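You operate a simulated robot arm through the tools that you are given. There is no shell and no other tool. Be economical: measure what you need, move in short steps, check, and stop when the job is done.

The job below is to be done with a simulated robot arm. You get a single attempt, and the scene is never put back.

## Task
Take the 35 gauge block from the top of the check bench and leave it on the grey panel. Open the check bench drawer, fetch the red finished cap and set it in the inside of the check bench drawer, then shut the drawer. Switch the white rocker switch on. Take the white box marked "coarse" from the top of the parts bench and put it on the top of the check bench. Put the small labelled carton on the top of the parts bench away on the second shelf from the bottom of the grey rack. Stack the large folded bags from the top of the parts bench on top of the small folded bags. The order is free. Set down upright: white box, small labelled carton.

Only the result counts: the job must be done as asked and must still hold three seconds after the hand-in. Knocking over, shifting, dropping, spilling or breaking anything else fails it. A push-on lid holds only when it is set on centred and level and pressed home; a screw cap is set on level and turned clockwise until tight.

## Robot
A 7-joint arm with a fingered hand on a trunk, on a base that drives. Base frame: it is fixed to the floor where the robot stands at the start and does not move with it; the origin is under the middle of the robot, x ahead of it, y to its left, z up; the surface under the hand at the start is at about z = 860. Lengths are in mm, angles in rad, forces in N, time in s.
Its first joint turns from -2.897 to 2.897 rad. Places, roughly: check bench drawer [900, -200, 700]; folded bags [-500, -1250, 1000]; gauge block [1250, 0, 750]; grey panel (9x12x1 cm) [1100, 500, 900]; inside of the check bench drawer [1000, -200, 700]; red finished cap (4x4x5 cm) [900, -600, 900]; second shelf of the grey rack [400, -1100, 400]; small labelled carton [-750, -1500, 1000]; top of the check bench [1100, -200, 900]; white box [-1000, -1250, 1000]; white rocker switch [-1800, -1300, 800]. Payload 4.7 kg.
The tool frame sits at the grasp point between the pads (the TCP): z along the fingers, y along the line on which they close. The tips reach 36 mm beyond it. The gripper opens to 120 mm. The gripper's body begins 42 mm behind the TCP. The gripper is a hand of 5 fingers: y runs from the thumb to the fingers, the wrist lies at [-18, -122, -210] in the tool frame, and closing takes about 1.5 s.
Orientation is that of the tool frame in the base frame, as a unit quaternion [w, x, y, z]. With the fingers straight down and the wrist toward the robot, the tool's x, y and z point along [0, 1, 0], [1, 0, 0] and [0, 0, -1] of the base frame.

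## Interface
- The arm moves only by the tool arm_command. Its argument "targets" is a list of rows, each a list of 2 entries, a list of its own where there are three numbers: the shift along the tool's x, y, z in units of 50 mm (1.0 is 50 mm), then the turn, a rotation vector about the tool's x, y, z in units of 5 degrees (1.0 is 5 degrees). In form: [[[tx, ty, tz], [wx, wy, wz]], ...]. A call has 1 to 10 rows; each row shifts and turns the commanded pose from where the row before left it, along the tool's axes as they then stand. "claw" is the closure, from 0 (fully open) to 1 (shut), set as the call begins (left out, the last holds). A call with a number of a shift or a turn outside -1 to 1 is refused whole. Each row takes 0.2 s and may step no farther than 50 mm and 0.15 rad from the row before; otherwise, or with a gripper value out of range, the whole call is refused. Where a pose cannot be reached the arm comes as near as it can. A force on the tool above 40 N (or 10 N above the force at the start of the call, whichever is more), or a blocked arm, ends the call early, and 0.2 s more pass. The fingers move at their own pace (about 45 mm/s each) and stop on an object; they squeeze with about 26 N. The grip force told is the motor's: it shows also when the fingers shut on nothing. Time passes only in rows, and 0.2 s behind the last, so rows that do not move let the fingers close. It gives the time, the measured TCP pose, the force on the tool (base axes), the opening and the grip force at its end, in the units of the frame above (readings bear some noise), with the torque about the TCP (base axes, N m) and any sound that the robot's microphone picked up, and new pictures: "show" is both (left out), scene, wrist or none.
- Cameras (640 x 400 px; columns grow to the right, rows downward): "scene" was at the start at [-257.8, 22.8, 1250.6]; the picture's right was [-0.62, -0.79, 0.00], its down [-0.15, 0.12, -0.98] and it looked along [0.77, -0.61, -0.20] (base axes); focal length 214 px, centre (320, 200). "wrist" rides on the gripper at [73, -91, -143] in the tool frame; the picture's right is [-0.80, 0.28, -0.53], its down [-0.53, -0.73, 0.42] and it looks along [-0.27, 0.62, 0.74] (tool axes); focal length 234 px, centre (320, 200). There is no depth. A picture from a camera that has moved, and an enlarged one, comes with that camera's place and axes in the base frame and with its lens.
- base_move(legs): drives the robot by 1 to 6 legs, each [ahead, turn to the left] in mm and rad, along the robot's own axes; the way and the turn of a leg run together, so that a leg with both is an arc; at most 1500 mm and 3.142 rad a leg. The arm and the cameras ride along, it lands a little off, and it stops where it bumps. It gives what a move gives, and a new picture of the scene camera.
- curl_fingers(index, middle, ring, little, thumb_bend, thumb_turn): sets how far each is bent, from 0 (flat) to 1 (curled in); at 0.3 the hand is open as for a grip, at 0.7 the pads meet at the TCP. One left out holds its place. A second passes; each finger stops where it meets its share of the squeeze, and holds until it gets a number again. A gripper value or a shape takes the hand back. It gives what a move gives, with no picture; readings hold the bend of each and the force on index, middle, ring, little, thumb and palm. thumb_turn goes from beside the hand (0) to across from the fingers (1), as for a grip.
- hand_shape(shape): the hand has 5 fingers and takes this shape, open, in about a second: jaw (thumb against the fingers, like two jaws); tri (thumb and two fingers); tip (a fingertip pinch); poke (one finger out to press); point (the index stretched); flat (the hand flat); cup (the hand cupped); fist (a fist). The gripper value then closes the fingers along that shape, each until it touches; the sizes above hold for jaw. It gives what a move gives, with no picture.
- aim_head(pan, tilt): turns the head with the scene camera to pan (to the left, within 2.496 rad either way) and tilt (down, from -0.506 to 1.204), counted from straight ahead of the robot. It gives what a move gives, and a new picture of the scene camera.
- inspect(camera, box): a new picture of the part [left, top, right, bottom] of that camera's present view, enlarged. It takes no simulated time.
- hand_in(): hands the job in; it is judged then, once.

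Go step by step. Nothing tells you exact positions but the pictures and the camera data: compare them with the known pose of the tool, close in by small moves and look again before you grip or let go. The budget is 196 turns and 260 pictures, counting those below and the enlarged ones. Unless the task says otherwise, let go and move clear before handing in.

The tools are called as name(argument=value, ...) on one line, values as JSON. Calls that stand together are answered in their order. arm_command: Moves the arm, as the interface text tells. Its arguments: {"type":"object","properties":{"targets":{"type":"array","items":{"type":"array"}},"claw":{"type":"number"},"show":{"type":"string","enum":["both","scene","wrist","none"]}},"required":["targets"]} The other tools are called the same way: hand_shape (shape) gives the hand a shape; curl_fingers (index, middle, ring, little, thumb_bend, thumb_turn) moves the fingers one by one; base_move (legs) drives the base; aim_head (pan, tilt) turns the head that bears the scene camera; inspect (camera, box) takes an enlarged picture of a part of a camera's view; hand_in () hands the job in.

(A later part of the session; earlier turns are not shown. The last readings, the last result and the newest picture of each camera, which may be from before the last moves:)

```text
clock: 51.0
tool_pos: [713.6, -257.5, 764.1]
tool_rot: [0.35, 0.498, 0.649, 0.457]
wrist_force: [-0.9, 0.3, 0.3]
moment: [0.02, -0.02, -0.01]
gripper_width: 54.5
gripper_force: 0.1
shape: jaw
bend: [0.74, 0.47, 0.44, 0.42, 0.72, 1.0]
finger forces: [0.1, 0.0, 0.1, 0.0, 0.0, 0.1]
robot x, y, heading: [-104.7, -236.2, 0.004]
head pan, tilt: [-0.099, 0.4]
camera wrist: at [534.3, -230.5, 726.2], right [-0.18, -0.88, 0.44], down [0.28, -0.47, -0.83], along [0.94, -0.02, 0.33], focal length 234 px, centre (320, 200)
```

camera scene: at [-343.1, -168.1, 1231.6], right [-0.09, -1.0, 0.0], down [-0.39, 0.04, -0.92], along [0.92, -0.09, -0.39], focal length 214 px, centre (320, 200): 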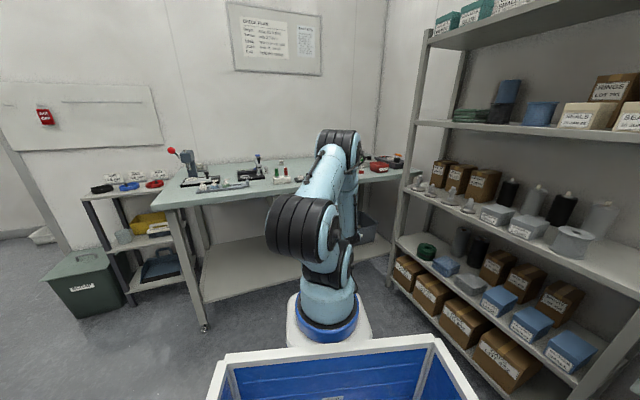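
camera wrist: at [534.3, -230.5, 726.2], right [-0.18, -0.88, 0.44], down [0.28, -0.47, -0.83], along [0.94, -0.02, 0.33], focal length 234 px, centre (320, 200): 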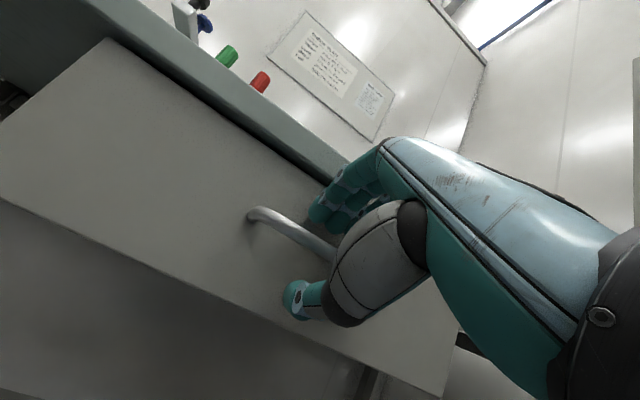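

Bar sits between thumb and fingers; I'll close on it.

arm_command(targets=[[[0, 0, 0], [0, 0, 0]], [[0, 0, 0], [0, 0, 0]], [[0, 0, 0], [0, 0, 0]], [[0, 0, 0], [0, 0, 0]], [[0, 0, 0], [0, 0, 0]], [[0, 0, 0], [0, 0, 0]]], claw=1, show="wrist")

```text
clock: 52.4
tool_pos: [713.3, -256.8, 763.1]
tool_rot: [0.347, 0.497, 0.651, 0.456]
wrist_force: [4.5, 0.0, -4.6]
moment: [-0.22, -0.07, -0.07]
gripper_width: 0.1
gripper_force: 26.1
shape: jaw
bend: [0.7, 0.7, 0.7, 0.7, 0.72, 1.0]
finger forces: [12.0, 4.1, 2.1, 3.3, 23.8, 0.0]
robot x, y, heading: [-106.7, -238.3, 0.007]
head pan, tilt: [-0.099, 0.4]
camera wrist: at [534.2, -230.4, 725.8], right [-0.17, -0.88, 0.44], down [0.28, -0.47, -0.83], along [0.94, -0.02, 0.33], focal length 234 px, centre (320, 200)
```

wrist: 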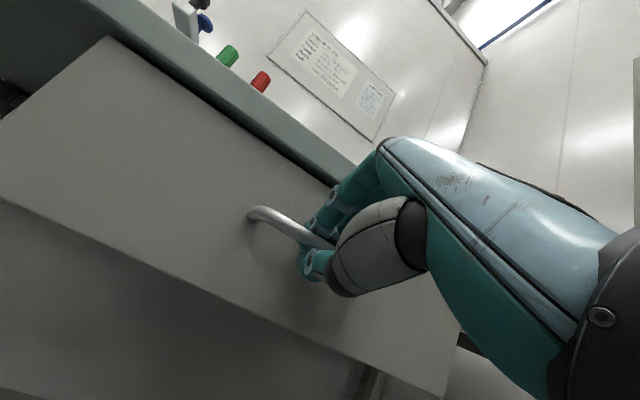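

arm_command(targets=[[[0, -0.17, -0.47], [0, 0, 0]], [[0, -0.17, -0.47], [0, 0, 0]]], show="wrist")

```text
clock: 53.0
tool_pos: [663.5, -270.6, 763.0]
tool_rot: [0.348, 0.499, 0.65, 0.456]
wrist_force: [2.6, -10.1, -7.1]
moment: [-0.22, 0.06, -0.21]
gripper_width: 0.0
gripper_force: 25.5
shape: jaw
bend: [0.7, 0.7, 0.7, 0.7, 0.72, 1.0]
finger forces: [10.8, 4.4, 2.1, 3.0, 25.1, 0.1]
robot x, y, heading: [-103.8, -235.6, 0.009]
head pan, tilt: [-0.099, 0.4]
camera wrist: at [485.6, -242.9, 725.8], right [-0.18, -0.88, 0.44], down [0.28, -0.47, -0.83], along [0.94, -0.02, 0.33], focal length 234 px, centre (320, 200)
```

wrist: 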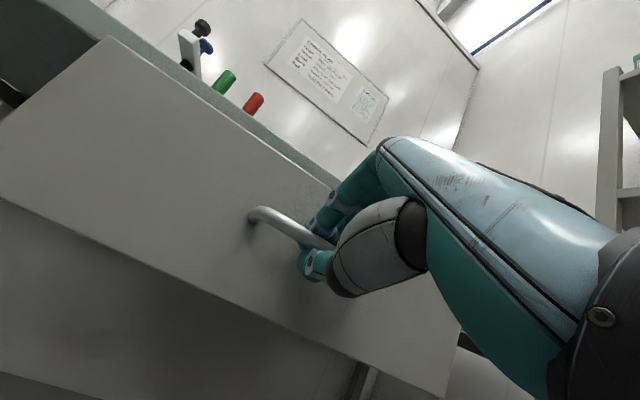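

The drawer is opening; I'll keep pulling.

arm_command(targets=[[[-0.06, -0.27, -0.74], [0, 0, 0]], [[-0.03, -0.27, -0.74], [0, 0, 0]], [[-0.03, -0.27, -0.74], [0, 0, 0]]], show="none")

arm_command(targets=[[[-0.03, -0.27, -0.74], [0, 0, 0]]], show="both")

```text
clock: 53.8
tool_pos: [553.3, -306.0, 761.1]
tool_rot: [0.348, 0.498, 0.65, 0.456]
wrist_force: [-1.9, 7.7, -4.1]
moment: [-0.17, 0.01, 0.1]
gripper_width: 0.0
gripper_force: 26.4
shape: jaw
bend: [0.7, 0.7, 0.7, 0.69, 0.74, 1.0]
finger forces: [0.3, 0.0, 1.9, 2.5, 0.0, 0.1]
robot x, y, heading: [-102.3, -239.9, 0.01]
head pan, tilt: [-0.099, 0.4]
```

```text
clock: 54.2
tool_pos: [518.2, -319.3, 761.4]
tool_rot: [0.348, 0.498, 0.65, 0.457]
wrist_force: [-0.9, 6.7, -10.0]
moment: [-0.09, 0.08, 0.07]
gripper_width: 0.1
gripper_force: 26.3
shape: jaw
bend: [0.7, 0.7, 0.7, 0.69, 0.73, 1.0]
finger forces: [0.0, 0.1, 1.5, 1.7, 25.1, 0.0]
robot x, y, heading: [-102.3, -239.5, 0.007]
head pan, tilt: [-0.099, 0.4]
camera scene: at [-342.4, -167.9, 1231.7], right [-0.09, -1.0, 0.0], down [-0.39, 0.04, -0.92], along [0.92, -0.09, -0.39], focal length 214 px, centre (320, 200)
camera wrist: at [338.3, -293.0, 724.3], right [-0.17, -0.88, 0.44], down [0.28, -0.47, -0.83], along [0.94, -0.02, 0.33], focal length 234 px, centre (320, 200)
```

scene: 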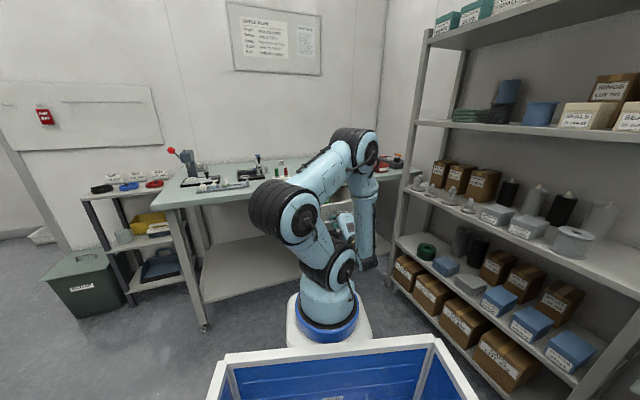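
wrist: 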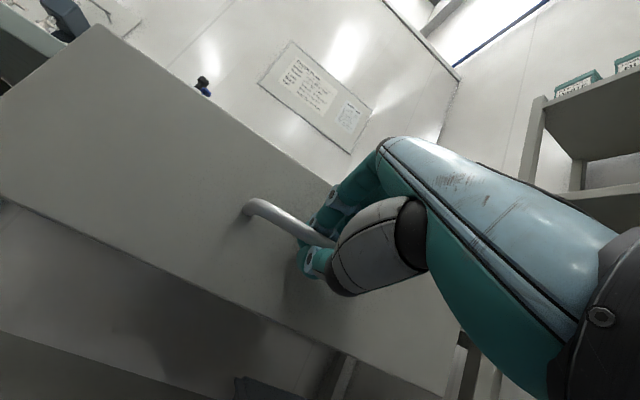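

The drawer is about 200 mm open. I'll release the bar and back off, then lift up for a look inside.

arm_command(targets=[[[0, 0, 0], [0, 0, 0]], [[0, 0, 0], [0, 0, 0]], [[0, 0, 0], [0, 0, 0]], [[0, 0, 0], [0, 0, 0]], [[0, 0, 0], [0, 0, 0]], [[0, 0, -0.4], [0, 0, 0]], [[0, 0, -0.7], [0, 0, 0]], [[0, 0, -0.7], [0, 0, 0]]], claw=0.3, show="wrist")

```text
clock: 56.0
tool_pos: [433.2, -341.9, 791.5]
tool_rot: [0.349, 0.497, 0.65, 0.457]
wrist_force: [-0.7, -0.1, 0.1]
moment: [0.0, 0.0, -0.04]
gripper_width: 84.1
gripper_force: 0.0
shape: jaw
bend: [0.27, 0.37, 0.35, 0.35, 0.6, 0.99]
finger forces: [0.0, 0.0, 0.1, 0.0, 0.1, 0.1]
robot x, y, heading: [-102.4, -238.7, 0.008]
head pan, tilt: [-0.099, 0.4]
camera wrist: at [254.1, -314.7, 754.1], right [-0.17, -0.88, 0.44], down [0.28, -0.47, -0.83], along [0.94, -0.02, 0.33], focal length 234 px, centre (320, 200)
```

wrist: 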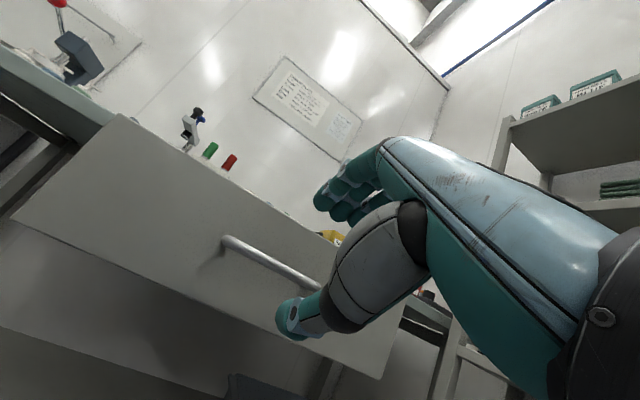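

arm_command(targets=[[[0, 0.93, -0.34], [0, 0, 0]], [[0, 0.93, -0.34], [0, 0, 0]], [[0, 0.93, -0.34], [0, 0, 0]], [[0, 0.93, -0.34], [0, 0, 0]], [[0, 0.93, -0.34], [0, 0, 0]], [[0, 0.93, -0.34], [0, 0, 0]], [[0, 0.93, -0.34], [0, 0, 0]]], claw=0, show="none")

arm_command(targets=[[[0, 0, 0], [1, 0, 0]], [[0, 0, 0], [1, 0, 0]], [[0, 0, 0], [1, 0, 0]], [[0, 0, 0], [1, 0, 0]], [[0, 0, 0], [1, 0, 0]], [[0, 0, 0], [1, 0, 0]], [[0, 0, 0], [1, 0, 0]], [[0, 0, 0], [1, 0, 0]], [[0, 0, 0], [1, 0, 0]], [[0, 0, 0], [1, 0, 0]]], show="none")

arm_command(targets=[[[0, 0, 0], [1, 0, 0]], [[0, 0, 0], [1, 0, 0]], [[0, 0, 0], [1, 0, 0]], [[0, 0, 0], [1, 0, 0]], [[0, 0.5, 0], [0, 0, 0]], [[0, 0.8, 0], [0, 0, 0]], [[0, 0.8, 0], [0, 0, 0]], [[0, 0.8, 0], [0, 0, 0]]])

```text
clock: 57.6
tool_pos: [429.2, -341.0, 1139.0]
tool_rot: [0.349, 0.497, 0.65, 0.458]
wrist_force: [0.6, 1.2, 0.1]
moment: [0.05, -0.03, -0.03]
gripper_width: 119.9
gripper_force: 0.1
shape: jaw
bend: [0.3, 0.3, 0.3, 0.3, 0.3, 0.98]
finger forces: [0.0, 0.1, 0.0, 0.1, 0.0, 0.0]
robot x, y, heading: [-105.0, -235.4, 0.004]
head pan, tilt: [-0.099, 0.4]
```

```text
clock: 59.8
tool_pos: [432.3, -340.6, 1139.2]
tool_rot: [0.106, 0.599, 0.782, 0.139]
wrist_force: [-0.1, 0.3, 0.5]
moment: [0.02, 0.02, 0.02]
gripper_width: 119.8
gripper_force: 0.1
shape: jaw
bend: [0.3, 0.3, 0.3, 0.3, 0.3, 0.98]
finger forces: [0.1, 0.0, 0.0, 0.0, 0.0, 0.1]
robot x, y, heading: [-103.3, -237.5, 0.001]
head pan, tilt: [-0.099, 0.4]
```

```text
clock: 61.6
tool_pos: [573.9, -304.7, 1141.1]
tool_rot: [0.001, 0.607, 0.795, 0.001]
wrist_force: [0.0, -0.1, 0.6]
moment: [-0.02, -0.01, -0.01]
gripper_width: 119.9
gripper_force: 0.1
shape: jaw
bend: [0.3, 0.3, 0.3, 0.3, 0.3, 0.98]
finger forces: [0.0, 0.1, 0.0, 0.1, 0.1, 0.0]
robot x, y, heading: [-103.3, -237.3, 0.006]
head pan, tilt: [-0.099, 0.4]
camera scene: at [-342.9, -168.1, 1231.6], right [-0.09, -1.0, 0.0], down [-0.39, 0.04, -0.92], along [0.92, -0.09, -0.39], focal length 214 px, centre (320, 200)
camera wrist: at [465.8, -257.4, 1283.6], right [0.48, -0.7, 0.53], down [-0.57, -0.7, -0.43], along [0.67, -0.09, -0.73], focal length 234 px, centre (320, 200)
```

scene: 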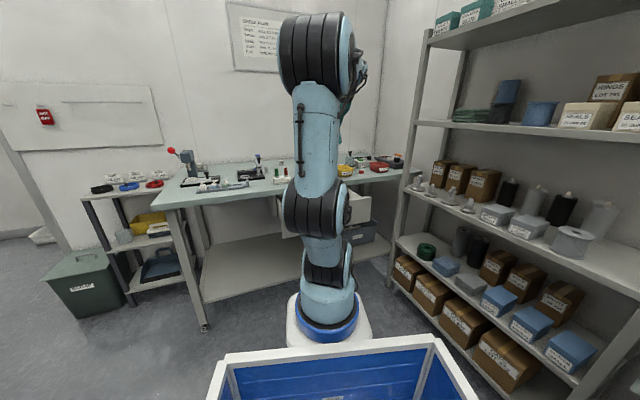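
wrist: 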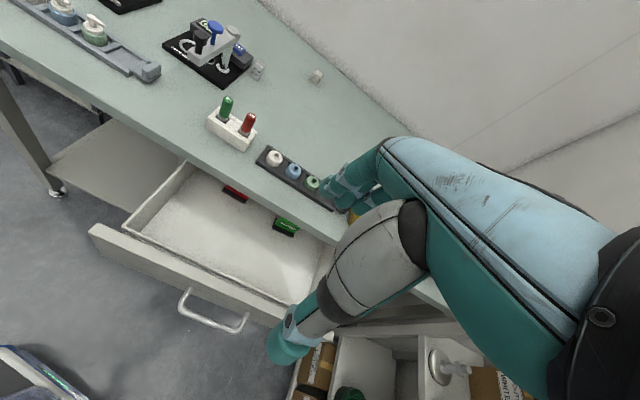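

The drawer is open, holding just a red and a green tag at the back with free floor in front. I'll drive a bit nearer so that the cap is in reach.

base_move(legs=[[115, -0.4], [105, 0.4]])

arm_command(targets=[[[-0.9, 0, 0], [0, 0, 0]], [[-0.9, 0, 0], [0, 0, 0]], [[-0.9, 0, 0], [0, 0, 0]], [[-0.9, 0, 0], [0, 0, 0]]], show="wrist")

```text
clock: 64.4
tool_pos: [786.7, -350.1, 1139.6]
tool_rot: [0.0, 0.61, 0.792, 0.002]
wrist_force: [-0.3, -0.3, -0.2]
moment: [-0.02, 0.01, -0.02]
gripper_width: 119.8
gripper_force: 0.2
shape: jaw
bend: [0.3, 0.3, 0.3, 0.3, 0.3, 0.98]
finger forces: [0.1, 0.1, 0.0, 0.0, 0.0, 0.1]
robot x, y, heading: [109.2, -279.5, 0.004]
head pan, tilt: [-0.099, 0.4]
camera scene: at [-127.9, -210.4, 1231.7], right [-0.1, -1.0, 0.0], down [-0.39, 0.04, -0.92], along [0.92, -0.09, -0.39], focal length 214 px, centre (320, 200)
```

scene: 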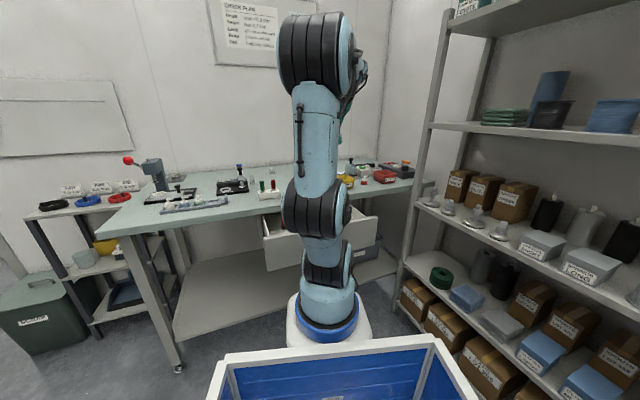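

```text
clock: 65.4
tool_pos: [832.9, -522.2, 1141.1]
tool_rot: [0.0, 0.608, 0.794, 0.001]
wrist_force: [-0.1, 0.2, 0.9]
moment: [-0.06, -0.04, -0.01]
gripper_width: 119.9
gripper_force: 0.1
shape: jaw
bend: [0.3, 0.3, 0.3, 0.3, 0.3, 0.98]
finger forces: [0.0, 0.0, 0.0, 0.0, 0.1, 0.1]
robot x, y, heading: [110.7, -282.4, 0.005]
head pan, tilt: [-0.099, 0.4]
camera wrist: at [725.2, -474.5, 1283.9], right [0.47, -0.7, 0.53], down [-0.57, -0.7, -0.43], along [0.67, -0.1, -0.73], focal length 234 px, centre (320, 200)
```

wrist: 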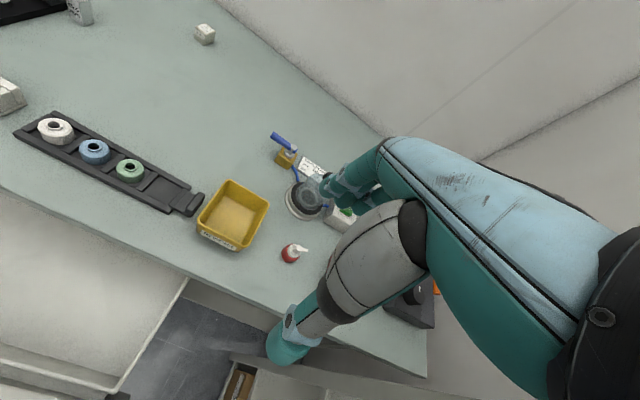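

inspect(camera="wrist", box=[240, 210, 352, 280])

```text
5.71 times, centred on (296, 245) of wrist
camera zoom: at [725.2, -474.5, 1283.9], right [0.47, -0.7, 0.53], down [-0.57, -0.7, -0.43], along [0.67, -0.1, -0.73], focal length 1338 px, centre (457, -57)
```

zoom: 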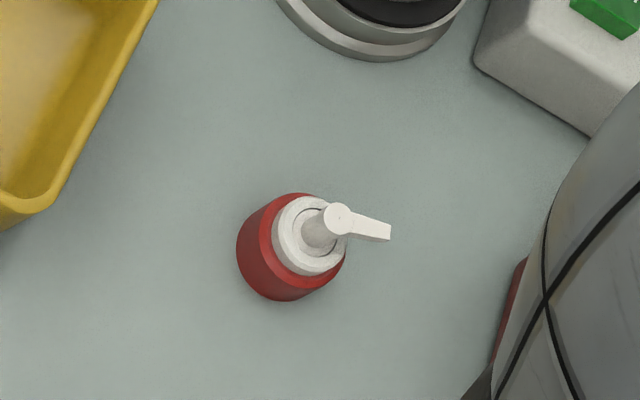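

The cap is at about [942, -553] with clear room around. I'll half close and move above it.

arm_command(targets=[[[-0.29, 0.485, 0.75], [0, 0, 0]], [[-0.29, 0.485, 0.75], [0, 0, 0]], [[-0.29, 0.485, 0.75], [0, 0, 0]], [[-0.29, 0.485, 0.75], [0, 0, 0]], [[0, 0, 0], [0, 0, 0]]], claw=0.25, show="wrist")

inspect(camera="wrist", box=[200, 150, 392, 270])

```text
clock: 66.6
tool_pos: [941.3, -552.8, 990.0]
tool_rot: [0.0, 0.609, 0.793, 0.002]
wrist_force: [-0.9, 0.7, -0.9]
moment: [0.05, 0.02, -0.03]
gripper_width: 89.9
gripper_force: 0.0
shape: jaw
bend: [0.26, 0.36, 0.33, 0.34, 0.56, 0.99]
finger forces: [0.0, 0.1, 0.0, 0.0, 0.1, 0.0]
robot x, y, heading: [111.9, -280.0, 0.0]
head pan, tilt: [-0.099, 0.4]
camera wrist: at [834.8, -506.8, 1132.8], right [0.48, -0.71, 0.53], down [-0.57, -0.7, -0.43], along [0.67, -0.1, -0.74], focal length 234 px, centre (320, 200)
```

wrist: 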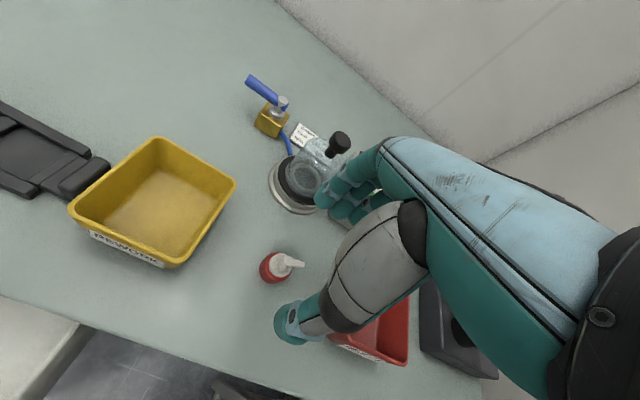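

```text
3.33 times, centred on (296, 210) of wrist
camera zoom: at [834.8, -506.8, 1132.8], right [0.48, -0.71, 0.53], down [-0.57, -0.7, -0.43], along [0.67, -0.1, -0.74], focal length 781 px, centre (400, 167)
```

zoom: 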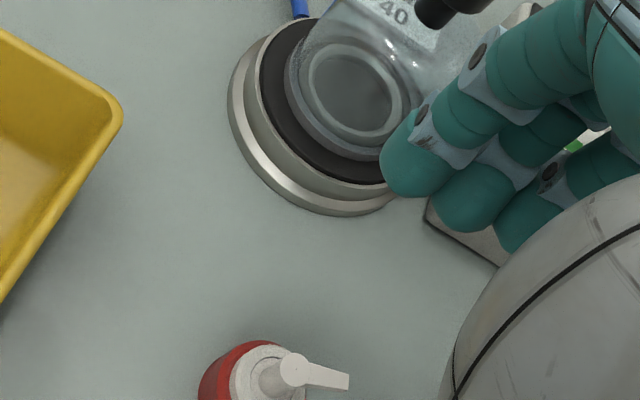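

arm_command(targets=[[[0, 0.08, 0.6], [0, 0, 0]], [[0, 0, 0.6], [0, 0, 0]]], show="wrist")

```text
clock: 67.2
tool_pos: [945.0, -551.7, 931.6]
tool_rot: [0.001, 0.609, 0.793, 0.002]
wrist_force: [-0.2, 0.2, -0.4]
moment: [0.01, 0.01, 0.02]
gripper_width: 90.2
gripper_force: 0.1
shape: jaw
bend: [0.26, 0.36, 0.33, 0.34, 0.56, 0.99]
finger forces: [0.0, 0.0, 0.1, 0.0, 0.0, 0.0]
robot x, y, heading: [110.3, -278.8, 0.004]
head pan, tilt: [-0.099, 0.4]
camera wrist: at [837.9, -505.6, 1074.9], right [0.47, -0.71, 0.53], down [-0.57, -0.7, -0.43], along [0.67, -0.1, -0.73], focal length 234 px, centre (320, 200)
```

wrist: 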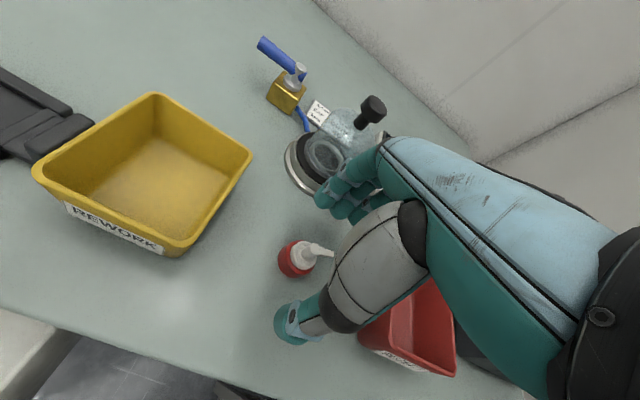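

arm_command(targets=[[[0, 0, 0.4], [0, 0, 0]], [[0, 0, 0.24], [0, 0, 0]]], show="wrist")

```text
clock: 67.8
tool_pos: [946.0, -553.7, 899.1]
tool_rot: [0.001, 0.609, 0.793, 0.002]
wrist_force: [0.2, 0.5, -0.4]
moment: [0.0, 0.02, 0.03]
gripper_width: 90.4
gripper_force: 0.1
shape: jaw
bend: [0.26, 0.36, 0.33, 0.34, 0.56, 0.99]
finger forces: [0.0, 0.1, 0.0, 0.0, 0.0, 0.1]
robot x, y, heading: [107.2, -277.6, 0.002]
head pan, tilt: [-0.099, 0.4]
camera wrist: at [838.5, -506.5, 1041.3], right [0.48, -0.71, 0.53], down [-0.57, -0.7, -0.43], along [0.67, -0.1, -0.74], focal length 234 px, centre (320, 200)
```

wrist: 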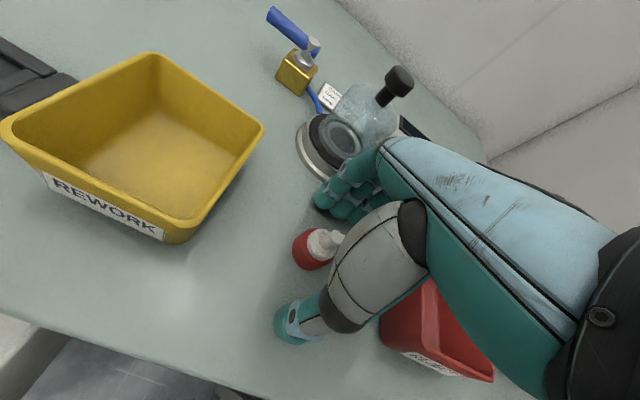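

arm_command(targets=[[[0, 0, 0], [0, 0, 0]], [[0, 0, 0], [0, 0, 0]], [[0, 0, 0], [0, 0, 0]], [[0, 0, 0], [0, 0, 0]], [[0, 0, 0], [0, 0, 0]], [[0, 0, 0], [0, 0, 0]], [[0, 0, 0], [0, 0, 0]]], claw=1, show="wrist")

```text
clock: 69.4
tool_pos: [945.8, -552.7, 898.8]
tool_rot: [0.001, 0.61, 0.793, 0.001]
wrist_force: [-0.1, -0.2, 0.0]
moment: [0.0, 0.02, -0.02]
gripper_width: 27.4
gripper_force: 9.9
shape: jaw
bend: [0.73, 0.58, 0.62, 0.59, 0.75, 1.0]
finger forces: [5.0, 2.9, 0.1, 0.1, 8.2, 0.0]
robot x, y, heading: [112.2, -279.8, 0.006]
head pan, tilt: [-0.099, 0.4]
camera wrist: at [838.6, -506.5, 1041.6], right [0.48, -0.71, 0.53], down [-0.57, -0.7, -0.43], along [0.67, -0.1, -0.74], focal length 234 px, centre (320, 200)
```

wrist: 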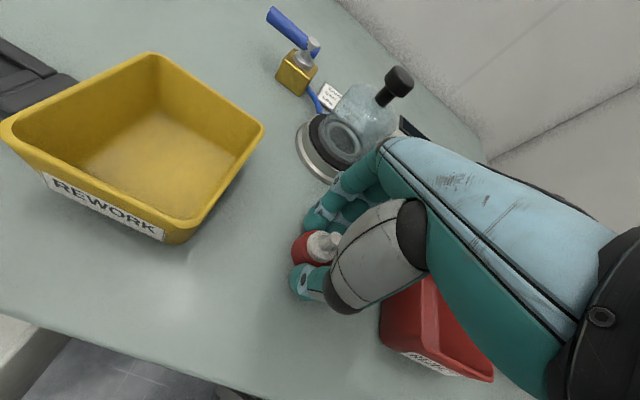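

arm_command(targets=[[[0, 0, 0], [0, 0, 0]], [[0, 0, 0], [0, 0, 0]], [[0, 0, 0], [0, 0, 0]]], show="none")

inspect(camera="wrist", box=[240, 180, 400, 320])

```text
clock: 70.2
tool_pos: [944.4, -553.1, 898.2]
tool_rot: [0.001, 0.61, 0.793, 0.002]
wrist_force: [-0.3, 0.4, 0.5]
moment: [-0.08, -0.01, 0.03]
gripper_width: 27.2
gripper_force: 10.2
shape: jaw
bend: [0.73, 0.58, 0.62, 0.59, 0.75, 1.0]
finger forces: [4.9, 2.9, 0.0, 0.0, 8.2, 0.1]
robot x, y, heading: [111.5, -283.0, 0.003]
head pan, tilt: [-0.099, 0.4]
```

```text
2.86 times, centred on (320, 250) of wrist
camera zoom: at [838.6, -506.5, 1041.6], right [0.48, -0.71, 0.53], down [-0.57, -0.7, -0.43], along [0.67, -0.1, -0.74], focal length 669 px, centre (320, 57)
```

zoom: 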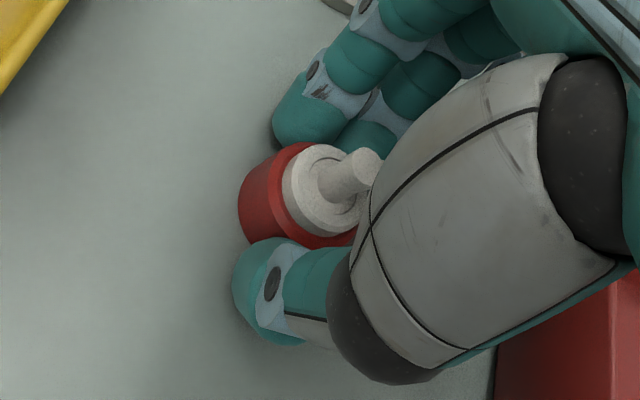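

Grip is centred on the cap. I'll lift and check.

arm_command(targets=[[[0, 0, -0.3], [0, 0, 0]], [[0, 0, -0.7], [0, 0, 0]], [[0, 0, -0.8], [0, 0, 0]]], show="wrist")

```text
clock: 71.0
tool_pos: [947.7, -551.8, 988.1]
tool_rot: [0.0, 0.61, 0.792, 0.001]
wrist_force: [1.4, -0.3, -0.8]
moment: [0.02, 0.03, 0.03]
gripper_width: 27.3
gripper_force: 10.3
shape: jaw
bend: [0.73, 0.58, 0.62, 0.59, 0.75, 1.0]
finger forces: [5.0, 3.0, 0.0, 0.0, 8.2, 0.0]
robot x, y, heading: [110.9, -284.1, 0.0]
head pan, tilt: [-0.099, 0.4]
camera wrist: at [841.8, -505.6, 1130.6], right [0.48, -0.71, 0.52], down [-0.57, -0.7, -0.43], along [0.67, -0.1, -0.74], focal length 234 px, centre (320, 200)
```

wrist: 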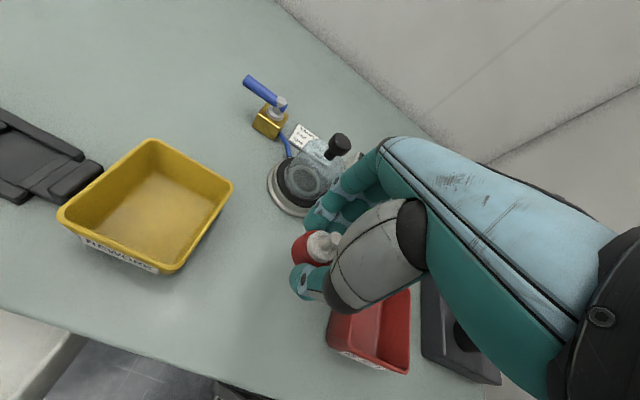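

arm_command(targets=[[[0, 0, -1], [0, 0, 0]], [[0, 0, -1], [0, 0, 0]], [[0, 0, -1], [0, 0, 0]]], show="none")

arm_command(targets=[[[0.84, -0.52, 0], [0, 0, 0]], [[0.84, -0.52, 0], [0, 0, 0]], [[0.84, -0.52, 0], [0, 0, 0]], [[0.84, -0.52, 0], [0, 0, 0]], [[0.84, -0.52, 0], [0, 0, 0]], [[0.84, -0.52, 0], [0, 0, 0]], [[0.84, -0.52, 0], [0, 0, 0]], [[0.84, -0.52, 0], [0, 0, 0]]], show="wrist")

```text
clock: 71.8
tool_pos: [948.3, -552.2, 1140.4]
tool_rot: [0.0, 0.609, 0.793, 0.001]
wrist_force: [0.7, 0.1, -0.5]
moment: [0.04, 0.11, 0.0]
gripper_width: 27.4
gripper_force: 9.8
shape: jaw
bend: [0.73, 0.58, 0.62, 0.59, 0.75, 1.0]
finger forces: [5.1, 2.9, 0.0, 0.0, 8.1, 0.1]
robot x, y, heading: [110.0, -279.0, 0.002]
head pan, tilt: [-0.099, 0.4]
```

```text
clock: 73.6
tool_pos: [660.5, -281.5, 1135.2]
tool_rot: [0.0, 0.61, 0.793, 0.001]
wrist_force: [1.0, -0.2, -0.7]
moment: [0.05, 0.08, 0.0]
gripper_width: 27.4
gripper_force: 9.9
shape: jaw
bend: [0.73, 0.58, 0.62, 0.59, 0.75, 1.0]
finger forces: [5.2, 3.0, 0.0, 0.1, 8.1, 0.1]
robot x, y, heading: [111.4, -278.6, 0.002]
head pan, tilt: [-0.099, 0.4]
camera wrist: at [553.0, -234.7, 1278.6], right [0.48, -0.71, 0.52], down [-0.57, -0.7, -0.43], along [0.67, -0.1, -0.74], focal length 234 px, centre (320, 200)
```

wrist: 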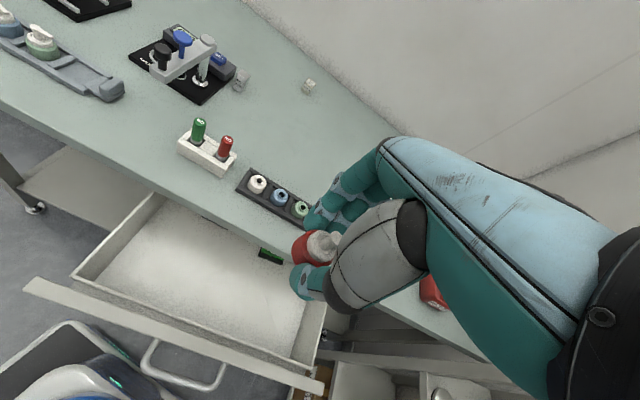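

inspect(camera="wrist", box=[20, 180, 340, 400])

```text
1.82 times, centred on (180, 290) of wrist
camera zoom: at [553.0, -234.7, 1278.6], right [0.48, -0.71, 0.52], down [-0.57, -0.7, -0.43], along [0.67, -0.1, -0.74], focal length 426 px, centre (574, 36)
```

zoom: 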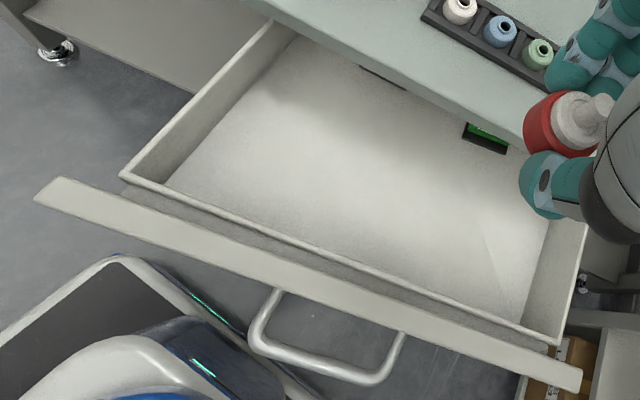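

The free drawer floor lies right under the cap. I'll lower into the drawer.

arm_command(targets=[[[0, 0.1, 1], [0, 0, 0]], [[0, 0, 0.95], [0, 0, 0]], [[0, 0, 0.95], [0, 0, 0]], [[0, 0, 0.95], [0, 0, 0]], [[0, 0, 0.95], [0, 0, 0]], [[0, 0, 0.95], [0, 0, 0]]], show="both")

```text
refused: row 1 steps farther than a row can; nothing moved
```

arm_command(targets=[[[0, 0.1, 0.9], [0, 0, 0]], [[0, 0, 0.95], [0, 0, 0]], [[0, 0, 0.95], [0, 0, 0]], [[0, 0, 0.95], [0, 0, 0]], [[0, 0, 0.95], [0, 0, 0]], [[0, 0, 0.95], [0, 0, 0]]], show="both")

```text
clock: 75.0
tool_pos: [663.5, -280.7, 855.2]
tool_rot: [0.001, 0.609, 0.793, 0.001]
wrist_force: [-0.3, -0.3, 0.0]
moment: [0.0, 0.01, 0.03]
gripper_width: 27.4
gripper_force: 10.3
shape: jaw
bend: [0.73, 0.58, 0.62, 0.59, 0.75, 1.0]
finger forces: [5.3, 3.0, 0.1, 0.0, 7.9, 0.0]
robot x, y, heading: [110.9, -281.7, 0.002]
head pan, tilt: [-0.099, 0.4]
camera scene: at [-128.0, -210.4, 1231.6], right [-0.1, -1.0, 0.0], down [-0.39, 0.04, -0.92], along [0.92, -0.09, -0.39], focal length 214 px, centre (320, 200)
camera wrist: at [556.6, -234.1, 998.7], right [0.47, -0.71, 0.53], down [-0.57, -0.7, -0.43], along [0.67, -0.1, -0.73], focal length 234 px, centre (320, 200)
```

scene: 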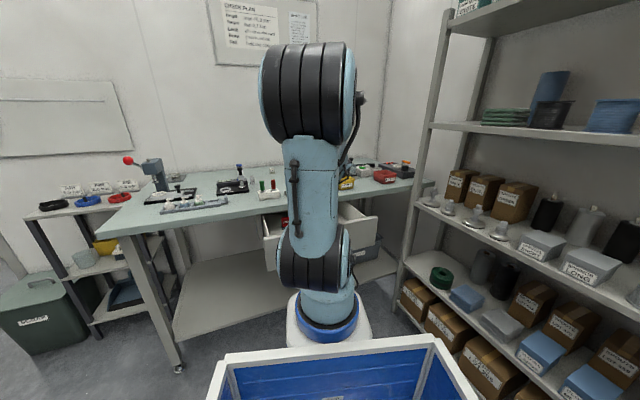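
wrist: 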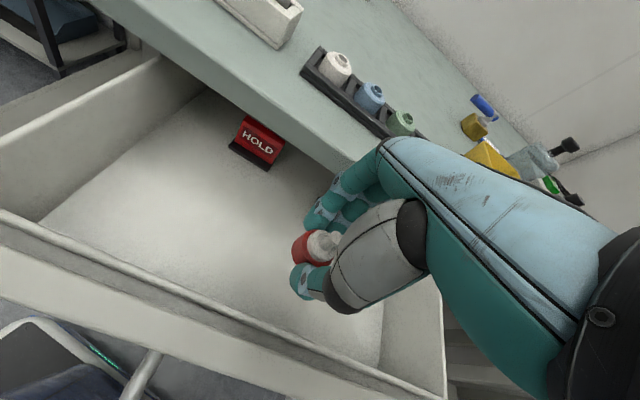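

arm_command(targets=[[[0, 0, 0.6], [0, 0, 0]], [[0, 0, 0.5], [0, 0, 0]]], show="wrist")

```text
clock: 75.6
tool_pos: [662.6, -279.7, 800.4]
tool_rot: [0.001, 0.609, 0.793, 0.001]
wrist_force: [0.2, 0.5, 0.3]
moment: [0.01, -0.02, 0.02]
gripper_width: 27.5
gripper_force: 10.5
shape: jaw
bend: [0.73, 0.58, 0.62, 0.59, 0.75, 1.0]
finger forces: [5.3, 3.0, 0.0, 0.0, 8.0, 0.1]
robot x, y, heading: [111.5, -280.0, 0.001]
head pan, tilt: [-0.099, 0.4]
camera wrist: at [556.3, -232.7, 943.1], right [0.48, -0.71, 0.53], down [-0.57, -0.7, -0.43], along [0.67, -0.1, -0.74], focal length 234 px, centre (320, 200)
```

wrist: 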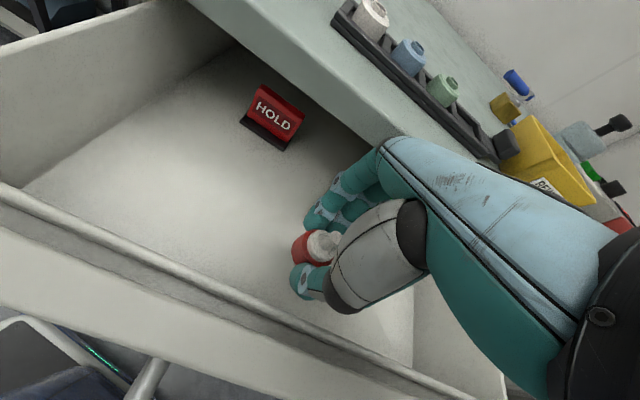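

arm_command(targets=[[[0, 0, 0.2], [0, 0, 0]], [[0, 0, 0.12], [0, 0, 0]]], show="none")

arm_command(targets=[[[0, 0, 0.12], [0, 0, 0]]], show="wrist")

```text
clock: 76.2
tool_pos: [663.6, -279.6, 785.0]
tool_rot: [0.001, 0.609, 0.793, 0.002]
wrist_force: [0.5, 0.0, -0.2]
moment: [-0.02, -0.02, 0.0]
gripper_width: 27.7
gripper_force: 9.8
shape: jaw
bend: [0.73, 0.58, 0.62, 0.59, 0.75, 1.0]
finger forces: [5.4, 3.1, 0.0, 0.0, 8.0, 0.1]
robot x, y, heading: [111.0, -281.6, -0.001]
head pan, tilt: [-0.099, 0.4]
```

```text
clock: 76.6
tool_pos: [663.8, -279.3, 778.3]
tool_rot: [0.001, 0.609, 0.793, 0.002]
wrist_force: [1.0, 0.3, 0.0]
moment: [-0.01, 0.02, 0.01]
gripper_width: 27.4
gripper_force: 9.7
shape: jaw
bend: [0.73, 0.58, 0.62, 0.59, 0.75, 1.0]
finger forces: [5.4, 3.1, 0.0, 0.0, 8.0, 0.0]
robot x, y, heading: [112.2, -277.2, -0.002]
head pan, tilt: [-0.099, 0.4]
camera wrist: at [556.8, -232.7, 921.2], right [0.48, -0.71, 0.53], down [-0.57, -0.7, -0.43], along [0.67, -0.1, -0.74], focal length 234 px, centre (320, 200)
```

wrist: 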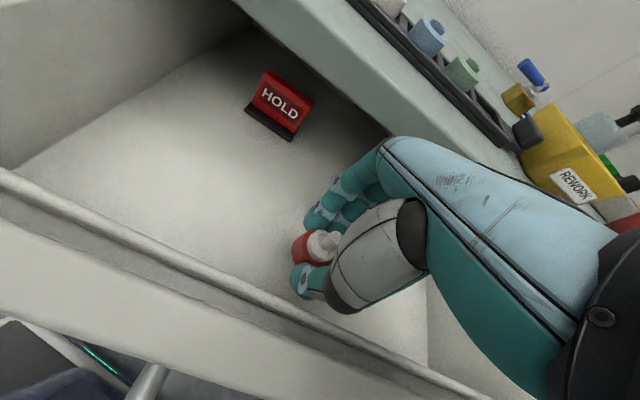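

arm_command(targets=[[[0, 0, 0.2], [0, 0, 0]], [[0, 0, 0.16], [0, 0, 0]]], show="none")

arm_command(targets=[[[0, 0, 0.1], [0, 0, 0]]], show="none")

arm_command(targets=[[[0, 0, 0.06], [0, 0, 0]]], show="wrist")

```text
clock: 77.2
tool_pos: [664.3, -279.3, 759.4]
tool_rot: [0.001, 0.61, 0.792, 0.002]
wrist_force: [-0.3, -0.4, 0.6]
moment: [0.03, 0.01, 0.0]
gripper_width: 27.2
gripper_force: 9.8
shape: jaw
bend: [0.73, 0.58, 0.62, 0.59, 0.75, 1.0]
finger forces: [5.5, 3.1, 0.0, 0.0, 8.0, 0.1]
robot x, y, heading: [114.2, -281.4, 0.005]
head pan, tilt: [-0.099, 0.4]
```

```text
clock: 77.6
tool_pos: [663.4, -279.3, 755.3]
tool_rot: [0.002, 0.609, 0.793, 0.001]
wrist_force: [0.1, -0.3, 0.7]
moment: [-0.01, 0.01, -0.03]
gripper_width: 27.1
gripper_force: 10.4
shape: jaw
bend: [0.73, 0.58, 0.62, 0.59, 0.75, 1.0]
finger forces: [5.3, 3.1, 0.0, 0.1, 7.9, 0.1]
robot x, y, heading: [108.3, -277.6, 0.006]
head pan, tilt: [-0.099, 0.4]
```

```text
clock: 78.0
tool_pos: [663.1, -279.5, 752.5]
tool_rot: [0.0, 0.61, 0.793, 0.002]
wrist_force: [-0.3, 0.8, 0.0]
moment: [0.03, 0.03, 0.01]
gripper_width: 27.3
gripper_force: 9.8
shape: jaw
bend: [0.73, 0.58, 0.62, 0.59, 0.75, 1.0]
finger forces: [5.5, 3.0, 0.1, 0.0, 7.9, 0.0]
robot x, y, heading: [113.2, -284.9, 0.006]
head pan, tilt: [-0.099, 0.4]
camera wrist: at [557.0, -233.0, 895.3], right [0.48, -0.71, 0.53], down [-0.57, -0.7, -0.43], along [0.67, -0.1, -0.74], focal length 234 px, centre (320, 200)
```

wrist: 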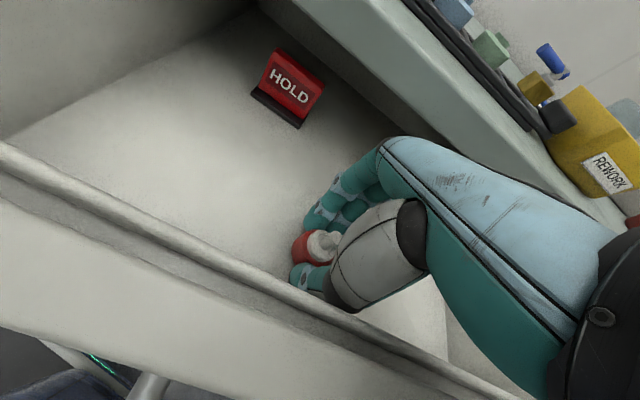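

arm_command(targets=[[[0, 0, 0.06], [0, 0, 0]]], show="none")

arm_command(targets=[[[0, 0, 0.05], [0, 0, 0]]], show="none")

inspect(camera="wrist", box=[240, 180, 400, 320])

```text
clock: 78.4
tool_pos: [664.6, -280.9, 748.6]
tool_rot: [0.0, 0.609, 0.793, 0.001]
wrist_force: [-1.0, 0.0, 0.6]
moment: [0.0, 0.01, 0.0]
gripper_width: 27.3
gripper_force: 10.5
shape: jaw
bend: [0.73, 0.58, 0.62, 0.59, 0.75, 1.0]
finger forces: [5.4, 3.1, 0.1, 0.0, 8.0, 0.0]
robot x, y, heading: [110.5, -281.8, 0.01]
head pan, tilt: [-0.099, 0.4]
```

```text
clock: 78.8
tool_pos: [664.0, -280.5, 747.4]
tool_rot: [0.001, 0.609, 0.793, 0.003]
wrist_force: [0.5, 0.4, 0.3]
moment: [0.01, 0.02, -0.01]
gripper_width: 27.1
gripper_force: 10.1
shape: jaw
bend: [0.73, 0.58, 0.62, 0.59, 0.75, 1.0]
finger forces: [5.4, 3.1, 0.0, 0.1, 7.8, 0.1]
robot x, y, heading: [109.1, -281.0, 0.004]
head pan, tilt: [-0.099, 0.4]
```

```text
2.86 times, centred on (320, 250) of wrist
camera zoom: at [557.0, -232.8, 890.0], right [0.48, -0.71, 0.53], down [-0.57, -0.7, -0.43], along [0.67, -0.1, -0.74], focal length 669 px, centre (320, 57)
```

zoom: 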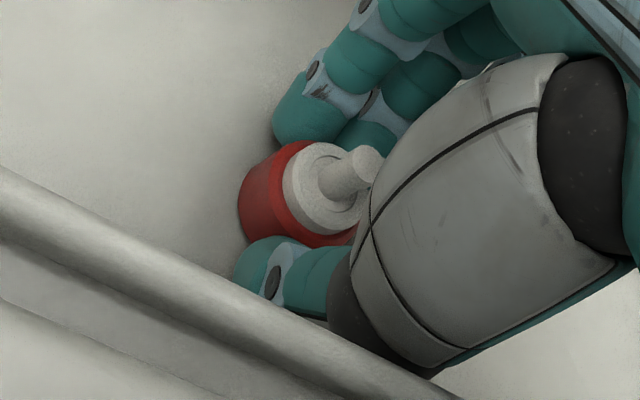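

arm_command(targets=[[[0, 0, 0.05], [0, 0, 0]]], show="none")

arm_command(targets=[[[0, 0, 0.05], [0, 0, 0]]], show="none")

arm_command(targets=[[[0, 0, 0.05], [0, 0, 0]]], show="none")

```text
clock: 79.2
tool_pos: [665.5, -279.6, 744.5]
tool_rot: [0.001, 0.61, 0.793, 0.001]
wrist_force: [-0.6, 0.2, 0.5]
moment: [0.01, -0.01, -0.02]
gripper_width: 27.5
gripper_force: 10.1
shape: jaw
bend: [0.73, 0.58, 0.62, 0.59, 0.75, 1.0]
finger forces: [5.2, 3.0, 0.0, 0.0, 8.2, 0.0]
robot x, y, heading: [109.7, -278.2, 0.004]
head pan, tilt: [-0.099, 0.4]
```

```text
clock: 79.6
tool_pos: [665.4, -280.8, 744.4]
tool_rot: [0.001, 0.61, 0.793, 0.002]
wrist_force: [-1.5, 2.8, 12.7]
moment: [0.09, 0.12, -0.02]
gripper_width: 27.8
gripper_force: 9.8
shape: jaw
bend: [0.73, 0.58, 0.62, 0.59, 0.75, 1.0]
finger forces: [6.9, 3.2, 0.0, 0.0, 14.1, 0.1]
robot x, y, heading: [115.0, -275.3, 0.001]
head pan, tilt: [-0.099, 0.4]
```

```text
clock: 80.0
tool_pos: [666.0, -280.0, 742.1]
tool_rot: [0.004, 0.61, 0.793, 0.004]
wrist_force: [-0.8, 3.5, 39.8]
moment: [0.26, 0.39, 0.03]
gripper_width: 29.6
gripper_force: 9.9
shape: jaw
bend: [0.74, 0.58, 0.62, 0.59, 0.76, 1.0]
finger forces: [16.1, 3.6, 0.0, 0.1, 31.4, 0.1]
robot x, y, heading: [109.7, -282.4, 0.004]
head pan, tilt: [-0.099, 0.4]
```

Contact reached; I'll relax upward and open part way, then rise.

arm_command(targets=[[[0, 0, -0.08], [0, 0, 0]]], show="none")

arm_command(targets=[[[0, 0, 0], [0, 0, 0]], [[0, 0, 0], [0, 0, 0]], [[0, 0, 0], [0, 0, 0]], [[0, 0, 0], [0, 0, 0]], [[0, 0, 0], [0, 0, 0]]], claw=0.3, show="wrist")

```text
clock: 80.4
tool_pos: [664.0, -280.1, 743.4]
tool_rot: [0.001, 0.609, 0.793, 0.0]
wrist_force: [0.4, 2.0, 18.8]
moment: [0.2, -0.15, -0.02]
gripper_width: 29.3
gripper_force: 9.6
shape: jaw
bend: [0.74, 0.58, 0.62, 0.59, 0.76, 1.0]
finger forces: [14.6, 3.7, 0.0, 0.0, 12.8, 0.0]
robot x, y, heading: [111.1, -282.4, 0.001]
head pan, tilt: [-0.099, 0.4]
```

```text
clock: 81.6
tool_pos: [664.2, -279.7, 742.8]
tool_rot: [0.001, 0.61, 0.793, 0.002]
wrist_force: [-0.2, -0.1, 1.6]
moment: [0.03, -0.05, -0.03]
gripper_width: 82.8
gripper_force: 0.1
shape: jaw
bend: [0.27, 0.38, 0.35, 0.35, 0.6, 0.99]
finger forces: [0.0, 1.2, 0.0, 0.0, 0.0, 0.0]
robot x, y, heading: [110.9, -280.9, 0.003]
head pan, tilt: [-0.099, 0.4]
camera wrist: at [557.3, -233.8, 886.0], right [0.48, -0.71, 0.52], down [-0.57, -0.7, -0.43], along [0.67, -0.1, -0.74], focal length 234 px, centre (320, 200)
```

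wrist: 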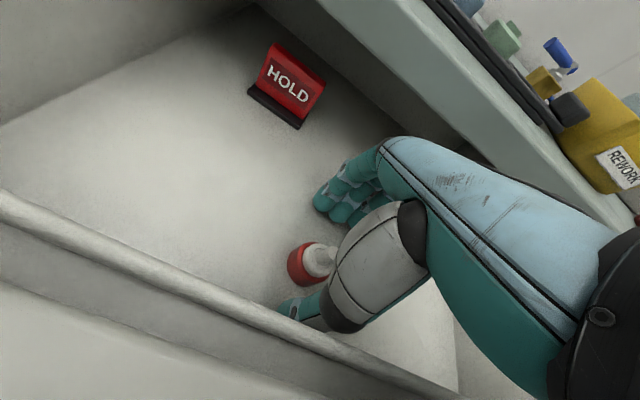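

arm_command(targets=[[[0, 0, -0.4], [0, 0, 0]], [[0, 0, -0.9], [0, 0, 0]], [[0, 0, -1], [0, 0, 0]], [[0, 0, -1], [0, 0, 0]], [[0, 0, -1], [0, 0, 0]], [[0, 0, -1], [0, 0, 0]], [[0, 0, -1], [0, 0, 0]]], show="wrist")

inspect(camera="wrist", box=[60, 180, 380, 380])

```text
clock: 83.2
tool_pos: [662.1, -281.2, 1056.8]
tool_rot: [0.0, 0.609, 0.793, 0.001]
wrist_force: [0.7, -0.1, 0.6]
moment: [0.01, -0.01, -0.02]
gripper_width: 83.7
gripper_force: 0.0
shape: jaw
bend: [0.27, 0.37, 0.35, 0.35, 0.6, 0.99]
finger forces: [0.1, 0.0, 0.0, 0.0, 0.0, 0.0]
robot x, y, heading: [112.1, -281.1, 0.005]
head pan, tilt: [-0.099, 0.4]
camera wrist: at [555.7, -233.8, 1201.3], right [0.48, -0.71, 0.52], down [-0.57, -0.7, -0.43], along [0.67, -0.1, -0.74], focal length 234 px, centre (320, 200)
```

wrist: 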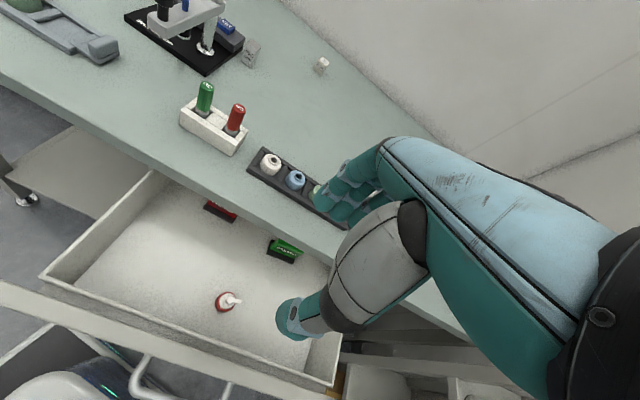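

```text
2.00 times, centred on (220, 280) of wrist
camera zoom: at [555.7, -233.8, 1201.3], right [0.48, -0.71, 0.52], down [-0.57, -0.7, -0.43], along [0.67, -0.1, -0.74], focal length 468 px, centre (520, 40)
```

zoom: 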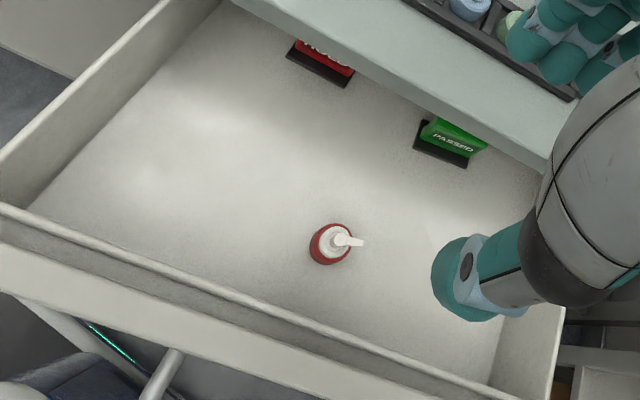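

The cap stands upright in the drawer with both signs untouched. I'll back the robot off the same way it came and regrip the bar to push the drawer shut.

base_move(legs=[[-105, -0.4], [-115, 0.4]])

arm_command(targets=[[[0, 0, 0], [-1, 0, 0]], [[0, 0, 0], [-1, 0, 0]], [[0, 0, 0], [-1, 0, 0]], [[0, 0, 0], [-1, 0, 0]], [[0, 0, 0], [-1, 0, 0]], [[0, 0, 0], [-1, 0, 0]], [[0, 0, 0], [-1, 0, 0]]], show="none")

arm_command(targets=[[[0, 0, 0], [-1, 0, 0]], [[0, 0, 0], [-1, 0, 0]], [[0, 0, 0], [-1, 0, 0]], [[0, 0, 0], [-1, 0, 0]], [[0, 0, 0], [-1, 0, 0]], [[0, 0, 0], [-1, 0, 0]], [[0, 0, 0], [-1, 0, 0]]], show="wrist")

```text
clock: 85.9
tool_pos: [447.5, -238.1, 1056.5]
tool_rot: [0.0, 0.609, 0.793, 0.002]
wrist_force: [-0.8, 0.1, 0.2]
moment: [-0.01, 0.0, -0.02]
gripper_width: 83.8
gripper_force: 0.1
shape: jaw
bend: [0.27, 0.37, 0.35, 0.35, 0.6, 0.99]
finger forces: [0.1, 0.0, 0.2, 0.1, 0.1, 0.1]
robot x, y, heading: [-108.9, -236.8, 0.008]
head pan, tilt: [-0.099, 0.4]
camera scene: at [-343.0, -168.9, 1231.6], right [-0.09, -1.0, 0.0], down [-0.39, 0.04, -0.92], along [0.92, -0.09, -0.39], focal length 214 px, centre (320, 200)
```

scene: 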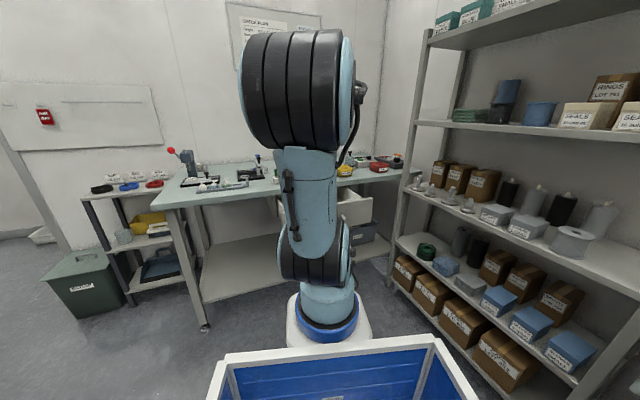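

```text
clock: 87.5
tool_pos: [448.0, -237.9, 1057.8]
tool_rot: [0.184, 0.58, 0.756, 0.241]
wrist_force: [0.1, -0.7, -0.6]
moment: [0.0, -0.02, -0.02]
gripper_width: 83.8
gripper_force: 0.0
shape: jaw
bend: [0.27, 0.37, 0.35, 0.35, 0.6, 0.99]
finger forces: [0.0, 0.1, 0.0, 0.0, 0.0, 0.1]
robot x, y, heading: [-105.0, -235.2, 0.008]
head pan, tilt: [-0.099, 0.4]
```

```text
clock: 89.1
tool_pos: [448.1, -237.7, 1058.1]
tool_rot: [0.351, 0.499, 0.648, 0.456]
wrist_force: [0.1, -0.3, 0.3]
moment: [-0.02, -0.01, -0.03]
gripper_width: 83.8
gripper_force: 0.0
shape: jaw
bend: [0.27, 0.37, 0.35, 0.35, 0.6, 0.99]
finger forces: [0.0, 0.0, 0.1, 0.0, 0.0, 0.0]
robot x, y, heading: [-105.3, -241.6, 0.001]
head pan, tilt: [-0.099, 0.4]
camera wrist: at [268.7, -211.0, 1020.6], right [-0.18, -0.88, 0.44], down [0.28, -0.48, -0.83], along [0.94, -0.02, 0.34], focal length 234 px, centre (320, 200)
```

wrist: 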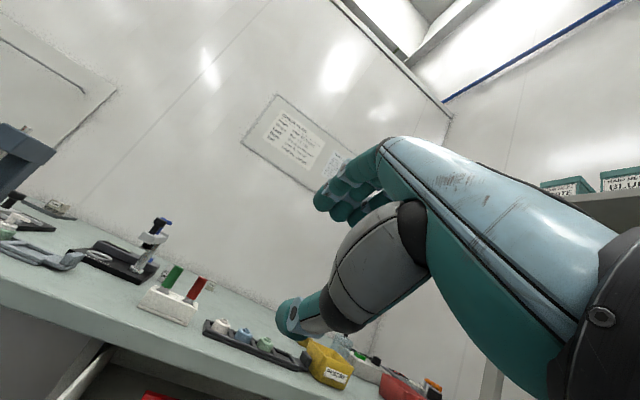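

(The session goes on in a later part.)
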